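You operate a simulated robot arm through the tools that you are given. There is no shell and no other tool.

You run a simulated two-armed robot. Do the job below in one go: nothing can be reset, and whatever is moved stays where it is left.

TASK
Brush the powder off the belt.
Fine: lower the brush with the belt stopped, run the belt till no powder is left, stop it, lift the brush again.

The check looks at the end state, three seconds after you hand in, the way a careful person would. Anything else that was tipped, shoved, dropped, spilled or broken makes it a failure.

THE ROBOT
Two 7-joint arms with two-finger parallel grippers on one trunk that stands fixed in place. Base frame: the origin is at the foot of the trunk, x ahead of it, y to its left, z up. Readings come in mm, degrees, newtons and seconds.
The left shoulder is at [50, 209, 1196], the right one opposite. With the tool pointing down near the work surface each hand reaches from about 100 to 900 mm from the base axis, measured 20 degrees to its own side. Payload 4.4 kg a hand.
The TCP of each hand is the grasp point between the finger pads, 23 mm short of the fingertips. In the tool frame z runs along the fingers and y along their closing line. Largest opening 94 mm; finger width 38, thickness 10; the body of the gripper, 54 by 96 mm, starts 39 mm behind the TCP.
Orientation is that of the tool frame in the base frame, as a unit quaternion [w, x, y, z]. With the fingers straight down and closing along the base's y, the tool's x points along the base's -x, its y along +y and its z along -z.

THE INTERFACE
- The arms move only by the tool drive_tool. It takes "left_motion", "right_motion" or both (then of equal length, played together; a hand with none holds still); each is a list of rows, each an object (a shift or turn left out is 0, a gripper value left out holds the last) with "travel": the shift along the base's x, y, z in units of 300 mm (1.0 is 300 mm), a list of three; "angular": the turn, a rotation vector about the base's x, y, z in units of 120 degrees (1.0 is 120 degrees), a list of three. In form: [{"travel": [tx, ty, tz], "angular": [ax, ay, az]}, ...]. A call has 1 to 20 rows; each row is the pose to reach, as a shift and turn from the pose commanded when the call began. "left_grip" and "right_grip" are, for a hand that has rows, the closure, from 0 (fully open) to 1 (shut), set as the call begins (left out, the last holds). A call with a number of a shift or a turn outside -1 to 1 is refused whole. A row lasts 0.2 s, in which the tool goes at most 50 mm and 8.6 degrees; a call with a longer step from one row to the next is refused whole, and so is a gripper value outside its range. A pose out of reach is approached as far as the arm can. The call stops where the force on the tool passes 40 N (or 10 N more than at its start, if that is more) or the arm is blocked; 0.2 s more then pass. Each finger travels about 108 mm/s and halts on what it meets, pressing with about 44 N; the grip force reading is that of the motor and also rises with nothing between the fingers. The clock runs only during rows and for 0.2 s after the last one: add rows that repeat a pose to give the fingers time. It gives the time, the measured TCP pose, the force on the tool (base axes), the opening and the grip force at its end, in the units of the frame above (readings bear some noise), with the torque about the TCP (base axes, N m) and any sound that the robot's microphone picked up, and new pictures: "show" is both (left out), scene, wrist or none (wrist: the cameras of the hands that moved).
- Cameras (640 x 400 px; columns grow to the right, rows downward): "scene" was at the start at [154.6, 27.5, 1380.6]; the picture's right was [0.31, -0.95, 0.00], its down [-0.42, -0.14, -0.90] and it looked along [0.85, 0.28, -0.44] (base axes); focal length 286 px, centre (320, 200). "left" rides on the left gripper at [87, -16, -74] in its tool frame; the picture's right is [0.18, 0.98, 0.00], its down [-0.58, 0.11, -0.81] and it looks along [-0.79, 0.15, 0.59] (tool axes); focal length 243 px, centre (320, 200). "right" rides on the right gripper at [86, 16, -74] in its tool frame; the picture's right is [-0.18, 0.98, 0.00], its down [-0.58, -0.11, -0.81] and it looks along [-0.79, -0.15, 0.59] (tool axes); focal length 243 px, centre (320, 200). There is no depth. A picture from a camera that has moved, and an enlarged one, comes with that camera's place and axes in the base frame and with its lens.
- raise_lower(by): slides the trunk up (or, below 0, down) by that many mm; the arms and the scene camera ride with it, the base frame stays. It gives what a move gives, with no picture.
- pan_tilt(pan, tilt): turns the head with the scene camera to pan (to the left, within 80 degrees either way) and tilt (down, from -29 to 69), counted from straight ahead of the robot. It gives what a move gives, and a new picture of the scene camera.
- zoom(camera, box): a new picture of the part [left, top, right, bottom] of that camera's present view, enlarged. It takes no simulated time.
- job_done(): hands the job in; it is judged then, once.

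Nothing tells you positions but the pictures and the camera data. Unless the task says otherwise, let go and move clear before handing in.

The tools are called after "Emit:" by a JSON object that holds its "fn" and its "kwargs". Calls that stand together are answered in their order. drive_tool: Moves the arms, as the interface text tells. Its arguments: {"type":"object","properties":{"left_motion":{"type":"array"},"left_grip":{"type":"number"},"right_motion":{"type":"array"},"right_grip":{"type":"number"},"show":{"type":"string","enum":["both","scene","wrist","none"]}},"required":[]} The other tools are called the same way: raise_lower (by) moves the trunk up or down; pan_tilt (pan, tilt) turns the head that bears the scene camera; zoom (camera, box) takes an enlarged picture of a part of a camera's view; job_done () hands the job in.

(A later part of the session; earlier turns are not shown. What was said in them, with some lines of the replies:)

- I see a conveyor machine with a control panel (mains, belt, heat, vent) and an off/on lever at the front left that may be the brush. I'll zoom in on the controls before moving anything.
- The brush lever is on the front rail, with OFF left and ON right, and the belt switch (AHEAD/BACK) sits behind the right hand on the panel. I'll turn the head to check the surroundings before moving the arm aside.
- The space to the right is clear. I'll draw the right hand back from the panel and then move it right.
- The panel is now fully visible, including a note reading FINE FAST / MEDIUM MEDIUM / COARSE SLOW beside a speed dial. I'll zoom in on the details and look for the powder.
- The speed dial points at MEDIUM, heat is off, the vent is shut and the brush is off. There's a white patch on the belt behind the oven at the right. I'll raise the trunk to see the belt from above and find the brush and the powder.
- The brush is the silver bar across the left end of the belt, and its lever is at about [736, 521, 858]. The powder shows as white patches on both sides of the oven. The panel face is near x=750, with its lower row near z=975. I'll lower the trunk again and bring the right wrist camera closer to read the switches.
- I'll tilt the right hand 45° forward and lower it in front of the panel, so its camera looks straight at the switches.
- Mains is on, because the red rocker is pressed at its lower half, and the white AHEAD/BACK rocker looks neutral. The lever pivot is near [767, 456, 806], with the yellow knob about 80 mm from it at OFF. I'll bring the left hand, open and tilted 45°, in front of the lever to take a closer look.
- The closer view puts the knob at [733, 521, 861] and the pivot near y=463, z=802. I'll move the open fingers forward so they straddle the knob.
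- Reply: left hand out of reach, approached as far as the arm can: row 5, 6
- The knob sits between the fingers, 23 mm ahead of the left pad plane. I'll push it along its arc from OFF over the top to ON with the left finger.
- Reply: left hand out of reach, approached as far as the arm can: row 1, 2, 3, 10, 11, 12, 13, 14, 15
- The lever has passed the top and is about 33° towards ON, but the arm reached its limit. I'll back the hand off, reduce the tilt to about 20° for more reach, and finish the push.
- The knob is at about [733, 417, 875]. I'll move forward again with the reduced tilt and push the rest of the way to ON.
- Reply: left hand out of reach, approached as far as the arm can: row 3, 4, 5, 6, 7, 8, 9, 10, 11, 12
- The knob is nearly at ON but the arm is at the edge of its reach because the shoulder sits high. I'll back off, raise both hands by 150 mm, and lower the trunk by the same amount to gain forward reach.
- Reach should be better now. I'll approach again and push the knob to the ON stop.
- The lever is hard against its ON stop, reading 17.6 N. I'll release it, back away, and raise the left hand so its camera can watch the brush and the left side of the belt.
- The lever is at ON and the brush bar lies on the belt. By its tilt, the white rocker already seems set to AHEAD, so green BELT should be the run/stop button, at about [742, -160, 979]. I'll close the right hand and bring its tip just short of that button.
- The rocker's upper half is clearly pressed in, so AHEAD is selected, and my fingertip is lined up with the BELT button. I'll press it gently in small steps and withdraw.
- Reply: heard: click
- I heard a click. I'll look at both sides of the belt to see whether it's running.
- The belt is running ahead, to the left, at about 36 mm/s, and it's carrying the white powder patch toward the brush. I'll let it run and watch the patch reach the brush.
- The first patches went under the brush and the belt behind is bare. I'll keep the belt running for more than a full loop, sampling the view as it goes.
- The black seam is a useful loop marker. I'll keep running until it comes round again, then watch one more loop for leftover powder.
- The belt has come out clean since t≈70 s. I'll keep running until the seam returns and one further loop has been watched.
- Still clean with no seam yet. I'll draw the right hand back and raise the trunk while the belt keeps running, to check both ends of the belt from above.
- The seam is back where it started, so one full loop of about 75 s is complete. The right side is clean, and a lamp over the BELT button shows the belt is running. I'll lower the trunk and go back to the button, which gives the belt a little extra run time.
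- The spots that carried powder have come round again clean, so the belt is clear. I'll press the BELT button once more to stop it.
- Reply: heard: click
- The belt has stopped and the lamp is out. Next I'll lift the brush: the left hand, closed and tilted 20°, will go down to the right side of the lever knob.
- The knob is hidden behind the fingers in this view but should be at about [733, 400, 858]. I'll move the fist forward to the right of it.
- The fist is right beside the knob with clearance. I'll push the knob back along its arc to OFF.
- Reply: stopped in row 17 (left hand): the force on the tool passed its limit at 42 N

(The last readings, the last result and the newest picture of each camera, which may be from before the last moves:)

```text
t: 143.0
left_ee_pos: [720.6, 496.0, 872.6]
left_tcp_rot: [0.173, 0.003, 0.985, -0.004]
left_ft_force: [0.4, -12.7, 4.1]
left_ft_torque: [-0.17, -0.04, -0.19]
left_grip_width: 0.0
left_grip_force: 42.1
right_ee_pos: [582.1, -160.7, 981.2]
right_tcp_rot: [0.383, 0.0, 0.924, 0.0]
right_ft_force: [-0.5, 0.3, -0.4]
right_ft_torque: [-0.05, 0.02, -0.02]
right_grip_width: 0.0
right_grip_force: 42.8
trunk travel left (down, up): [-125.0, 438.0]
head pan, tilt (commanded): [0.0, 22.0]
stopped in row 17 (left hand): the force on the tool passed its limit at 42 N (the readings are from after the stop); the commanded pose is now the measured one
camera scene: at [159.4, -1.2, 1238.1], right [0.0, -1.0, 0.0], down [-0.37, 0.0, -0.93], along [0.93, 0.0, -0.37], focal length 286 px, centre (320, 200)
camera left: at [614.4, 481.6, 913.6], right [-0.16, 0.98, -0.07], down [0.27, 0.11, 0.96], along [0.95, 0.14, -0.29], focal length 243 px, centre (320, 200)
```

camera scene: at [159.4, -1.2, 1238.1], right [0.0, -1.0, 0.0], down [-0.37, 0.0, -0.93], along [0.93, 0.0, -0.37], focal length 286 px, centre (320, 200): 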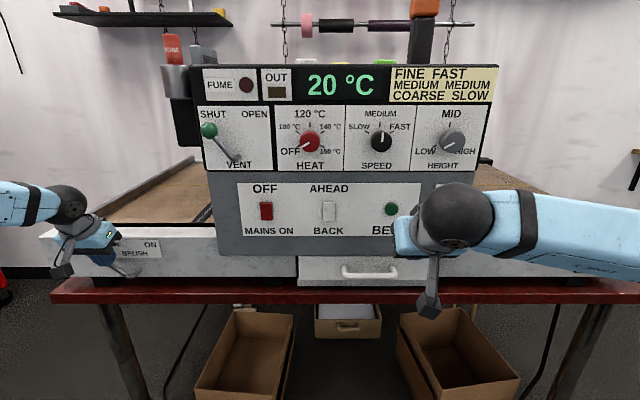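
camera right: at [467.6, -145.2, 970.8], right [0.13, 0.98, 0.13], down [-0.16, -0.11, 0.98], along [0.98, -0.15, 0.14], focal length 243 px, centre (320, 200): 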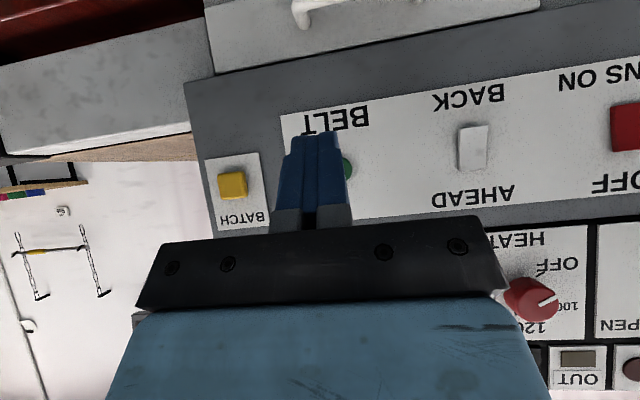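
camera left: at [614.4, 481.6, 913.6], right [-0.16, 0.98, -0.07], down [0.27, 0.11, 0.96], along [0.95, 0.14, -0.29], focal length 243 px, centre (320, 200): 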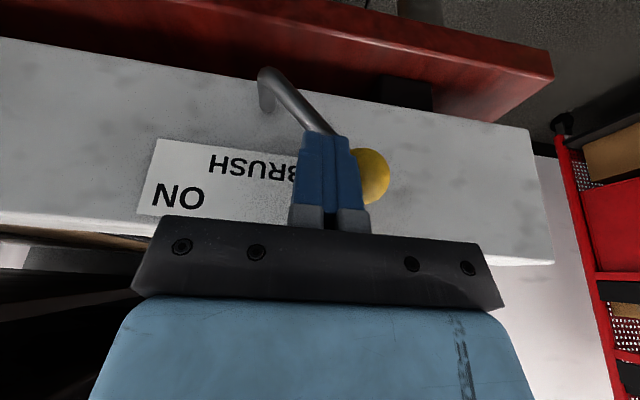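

The lever is at its OFF stop. I'll ease off to the right, back away, and check the brush and lever.

Emit:
{"fn": "drive_tool", "kwargs": {"left_motion": [{"travel": [0, -0.03, 0.02]}, {"travel": [-0.04, -0.06, 0.04]}, {"travel": [-0.15, -0.06, 0.05]}, {"travel": [-0.3, -0.06, 0.06]}, {"travel": [-0.42, -0.06, 0.15]}, {"travel": [-0.5, -0.06, 0.28]}, {"travel": [-0.58, -0.06, 0.42]}, {"travel": [-0.62, -0.06, 0.57]}, {"travel": [-0.65, -0.06, 0.72]}, {"travel": [-0.65, -0.06, 0.87]}, {"travel": [-0.65, -0.06, 1.0]}, {"travel": [-0.65, -0.06, 1.0]}], "right_motion": [{"travel": [-0.1, 0, 0]}, {"travel": [-0.2, 0, 0]}, {"travel": [-0.3, 0, 0]}, {"travel": [-0.3, -0.1, 0]}, {"travel": [-0.3, -0.2, 0]}, {"travel": [-0.3, -0.3, 0]}, {"travel": [-0.3, -0.4, 0]}, {"travel": [-0.3, -0.5, 0]}, {"travel": [-0.3, -0.6, 0.05]}, {"travel": [-0.3, -0.7, 0.1]}, {"travel": [-0.3, -0.7, 0.2]}, {"travel": [-0.3, -0.7, 0.2]}], "show": "scene"}}

Emit:
{"fn": "pan_tilt", "kwargs": {"pan": 20, "tilt": 28}}

Emit:
{"fn": "zoom", "kwargs": {"camera": "scene", "box": [180, 110, 330, 220]}}

```text
t: 145.6
left_ee_pos: [529.4, 479.5, 1173.3]
left_tcp_rot: [0.171, 0.002, 0.985, -0.002]
left_ft_force: [0.2, 0.2, -0.2]
left_ft_torque: [0.0, -0.01, 0.01]
left_grip_width: 0.0
left_grip_force: 42.4
right_ee_pos: [492.9, -370.7, 1040.8]
right_tcp_rot: [0.383, -0.001, 0.924, 0.001]
right_ft_force: [-0.6, 0.0, -0.6]
right_ft_torque: [-0.01, 0.02, 0.04]
right_grip_width: 0.0
right_grip_force: 42.8
trunk travel left (down, up): [-125.0, 438.0]
head pan, tilt (commanded): [0.0, 22.0]
camera scene: at [160.3, -1.0, 1237.7], right [0.0, -1.0, 0.0], down [-0.37, 0.0, -0.93], along [0.93, 0.0, -0.37], focal length 286 px, centre (320, 200)
```

scene: 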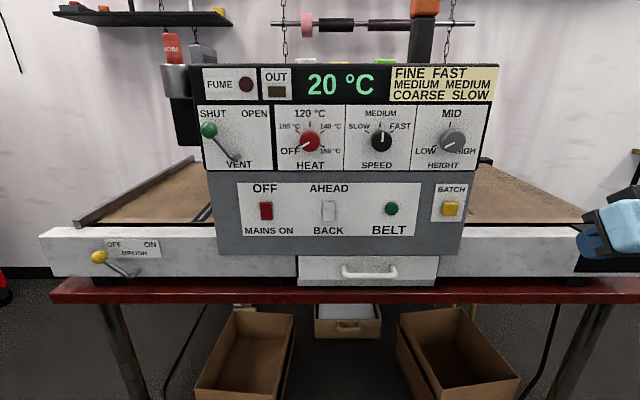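

```text
t: 146.4
left_ee_pos: [529.2, 480.3, 1171.6]
left_tcp_rot: [0.171, 0.002, 0.985, -0.002]
left_ft_force: [-0.3, -0.3, 1.3]
left_ft_torque: [0.01, -0.01, 0.0]
left_grip_width: 0.0
left_grip_force: 42.7
right_ee_pos: [494.6, -371.6, 1039.9]
right_tcp_rot: [0.383, 0.0, 0.924, -0.001]
right_ft_force: [0.5, 0.2, -0.9]
right_ft_torque: [0.0, 0.0, 0.01]
right_grip_width: 0.0
right_grip_force: 42.5
trunk travel left (down, up): [-125.0, 438.0]
head pan, tilt (commanded): [20.0, 28.0]
camera scene: at [153.1, 30.1, 1228.1], right [0.34, -0.94, 0.0], down [-0.44, -0.16, -0.88], along [0.83, 0.3, -0.47], focal length 286 px, centre (320, 200)
```

scene: 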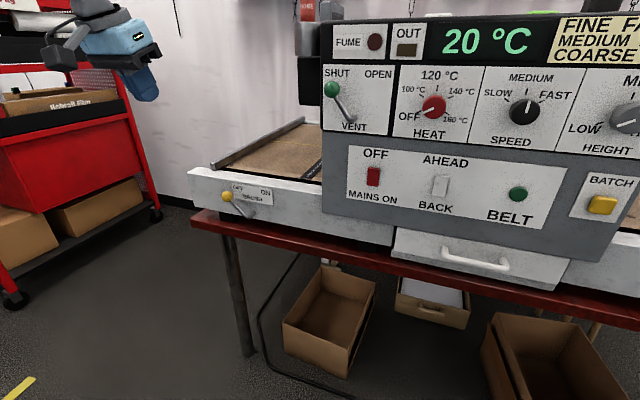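

```text
3.64 times, centred on (255, 165) of scene
camera zoom: at [153.1, 30.1, 1228.1], right [0.34, -0.94, 0.0], down [-0.44, -0.16, -0.88], along [0.83, 0.3, -0.47], focal length 1040 px, centre (556, 327)
```

zoom: 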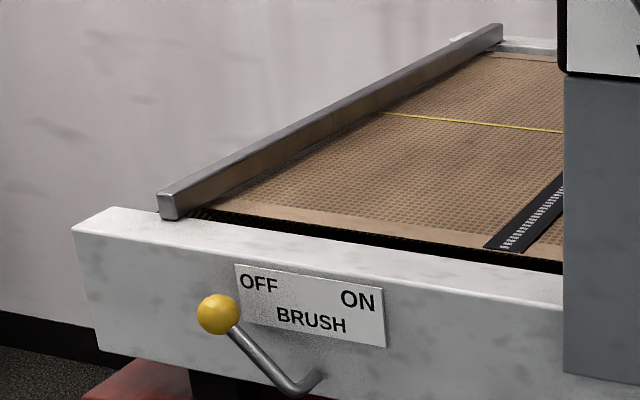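

The lever is back at its original OFF position, the belt is stopped, and the other controls are unchanged. I'll take one last look from above at both sides of the belt.

Emit:
{"fn": "raise_lower", "kwargs": {"by": 400}}

Emit:
{"fn": "pan_tilt", "kwargs": {"pan": 20, "tilt": 40}}

Emit:
{"fn": "zoom", "kwargs": {"camera": "scene", "box": [200, 60, 380, 260]}}

Emit:
{"fn": "zoom", "kwargs": {"camera": "scene", "box": [320, 130, 600, 310]}}

Emit:
{"fn": "pan_tilt", "kwargs": {"pan": -25, "tilt": 35}}

Emit:
{"fn": "zoom", "kwargs": {"camera": "scene", "box": [280, 110, 460, 260]}}

Emit:
{"fn": "zoom", "kwargs": {"camera": "left", "box": [160, 60, 480, 260]}}

```text
t: 150.2
left_ee_pos: [530.3, 480.2, 1571.4]
left_tcp_rot: [0.172, 0.002, 0.985, -0.003]
left_ft_force: [0.0, 0.8, -0.2]
left_ft_torque: [0.02, 0.02, 0.02]
left_grip_width: 0.1
left_grip_force: 42.3
right_ee_pos: [494.3, -372.2, 1440.5]
right_tcp_rot: [0.383, 0.0, 0.924, 0.0]
right_ft_force: [-0.1, -0.5, 0.4]
right_ft_torque: [0.01, -0.01, -0.01]
right_grip_width: 0.0
right_grip_force: 42.4
trunk travel left (down, up): [-525.0, 38.0]
head pan, tilt (commanded): [20.0, 28.0]
```

```text
t: 151.0
left_ee_pos: [528.5, 480.0, 1572.3]
left_tcp_rot: [0.172, 0.002, 0.985, -0.002]
left_ft_force: [0.7, -0.4, 0.5]
left_ft_torque: [0.01, 0.02, 0.0]
left_grip_width: 0.1
left_grip_force: 42.3
right_ee_pos: [493.5, -372.8, 1440.8]
right_tcp_rot: [0.383, 0.0, 0.924, 0.0]
right_ft_force: [-0.1, 0.1, 0.9]
right_ft_torque: [-0.01, 0.03, 0.03]
right_grip_width: 0.0
right_grip_force: 42.7
trunk travel left (down, up): [-525.0, 38.0]
head pan, tilt (commanded): [20.0, 40.0]
camera scene: at [147.3, 28.1, 1609.6], right [0.34, -0.94, 0.0], down [-0.6, -0.22, -0.77], along [0.72, 0.26, -0.64], focal length 286 px, centre (320, 200)
```

scene: 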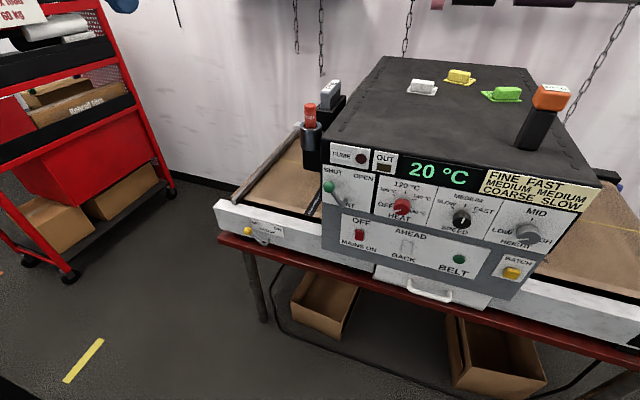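

```text
2.00 times, centred on (290, 160) of scene
camera zoom: at [147.3, 28.1, 1609.6], right [0.34, -0.94, 0.0], down [-0.6, -0.22, -0.77], along [0.72, 0.26, -0.64], focal length 572 px, centre (380, 280)
```

zoom: 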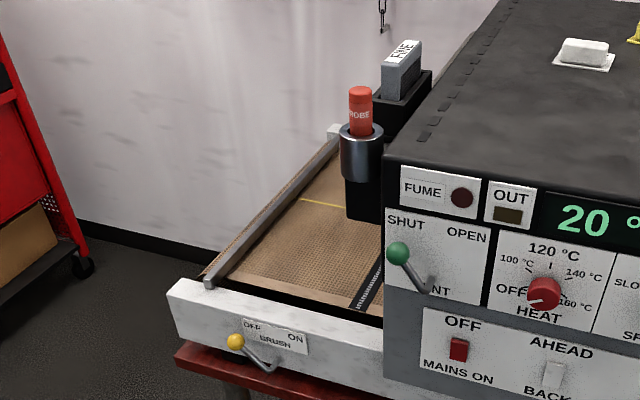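

```text
2.22 times, centred on (460, 220) of scene
camera zoom: at [147.3, 28.1, 1609.6], right [0.34, -0.94, 0.0], down [-0.6, -0.22, -0.77], along [0.72, 0.26, -0.64], focal length 636 px, centre (9, 156)
```

zoom: 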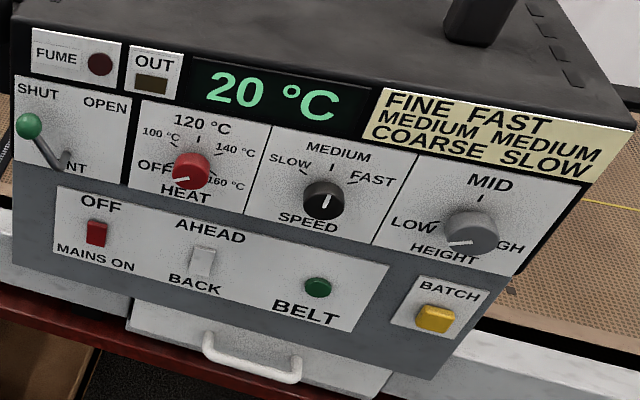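

```text
t: 152.1
left_ee_pos: [528.2, 479.7, 1571.7]
left_tcp_rot: [0.172, 0.002, 0.985, -0.002]
left_ft_force: [-0.5, -0.3, -0.5]
left_ft_torque: [0.01, 0.01, 0.02]
left_grip_width: 0.0
left_grip_force: 42.0
right_ee_pos: [492.7, -372.7, 1438.8]
right_tcp_rot: [0.383, 0.0, 0.924, 0.0]
right_ft_force: [-0.3, -0.3, -1.5]
right_ft_torque: [0.0, 0.02, -0.04]
right_grip_width: 0.0
right_grip_force: 42.6
trunk travel left (down, up): [-525.0, 38.0]
head pan, tilt (commanded): [-25.0, 35.0]
camera scene: at [147.3, -38.1, 1617.1], right [-0.42, -0.91, 0.0], down [-0.52, 0.24, -0.82], along [0.74, -0.35, -0.57], focal length 286 px, centre (320, 200)
```

scene: 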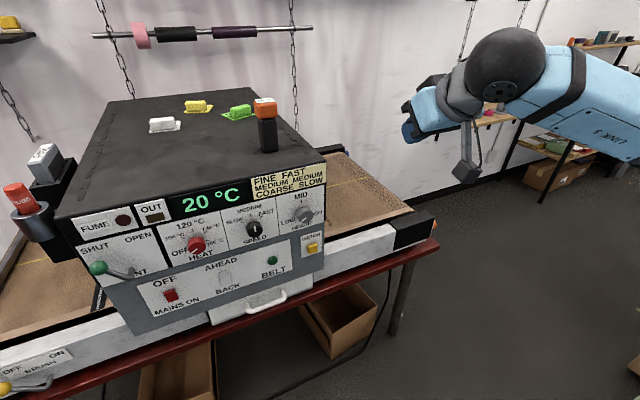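

```text
2.67 times, centred on (370, 185) of scene
camera zoom: at [147.3, -38.1, 1617.1], right [-0.42, -0.91, 0.0], down [-0.52, 0.24, -0.82], along [0.74, -0.35, -0.57], focal length 763 px, centre (187, 240)
```

zoom: 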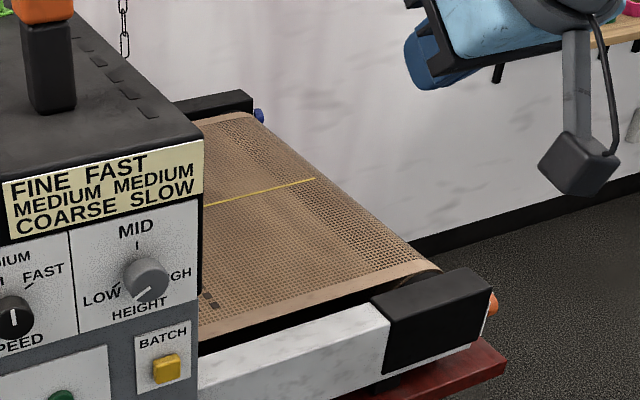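

```text
2.00 times, centred on (320, 160) of left
camera zoom: at [423.0, 465.5, 1613.3], right [-0.17, 0.98, -0.07], down [0.28, 0.11, 0.95], along [0.95, 0.14, -0.29], focal length 485 px, centre (320, 280)
```

zoom: 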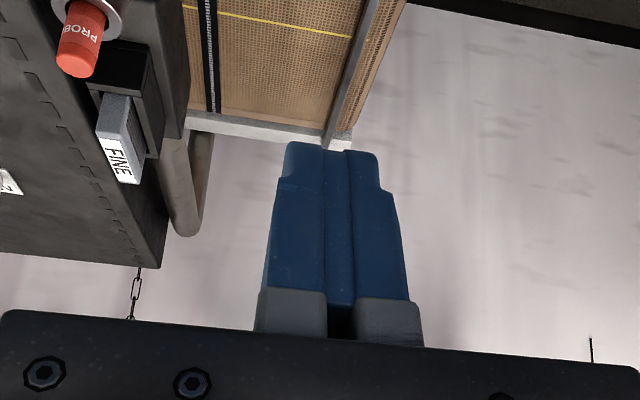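

Both sides of the belt are clean, the belt is stopped with its lamp out, and the brush lever is at OFF. The heat, speed, height, vent and mains settings are unchanged, nothing else was disturbed, and both hands are clear, so I'm handing in.

Emit:
{"fn": "job_done", "kwargs": {}}

```text
The job is handed in.
```

The powder is off the belt, the belt is stopped and the brush lever is back at OFF. I lowered the brush with the belt stopped and ran the belt AHEAD for about 95 seconds. A full loop takes about 75 seconds, so the whole belt passed under the brush. The spots that had carried powder came round again clean, and a last look from above showed no powder on either side of the oven. I couldn't see the stretch inside the oven or the underside.

- **Brush position:** I judged the brush by its lever, which went to both stops. The silver bar I took to be the brush looked nearly the same in both positions, so I can't confirm by eye how far it lifted.
- **Speed setting:** I left the dial at MEDIUM. The panel note says FINE FAST, but I took "Fine:" in your instructions to introduce the steps, not the powder grade.

I left the other controls as they were and saw nothing tipped or moved. Both hands are clear of the machine.
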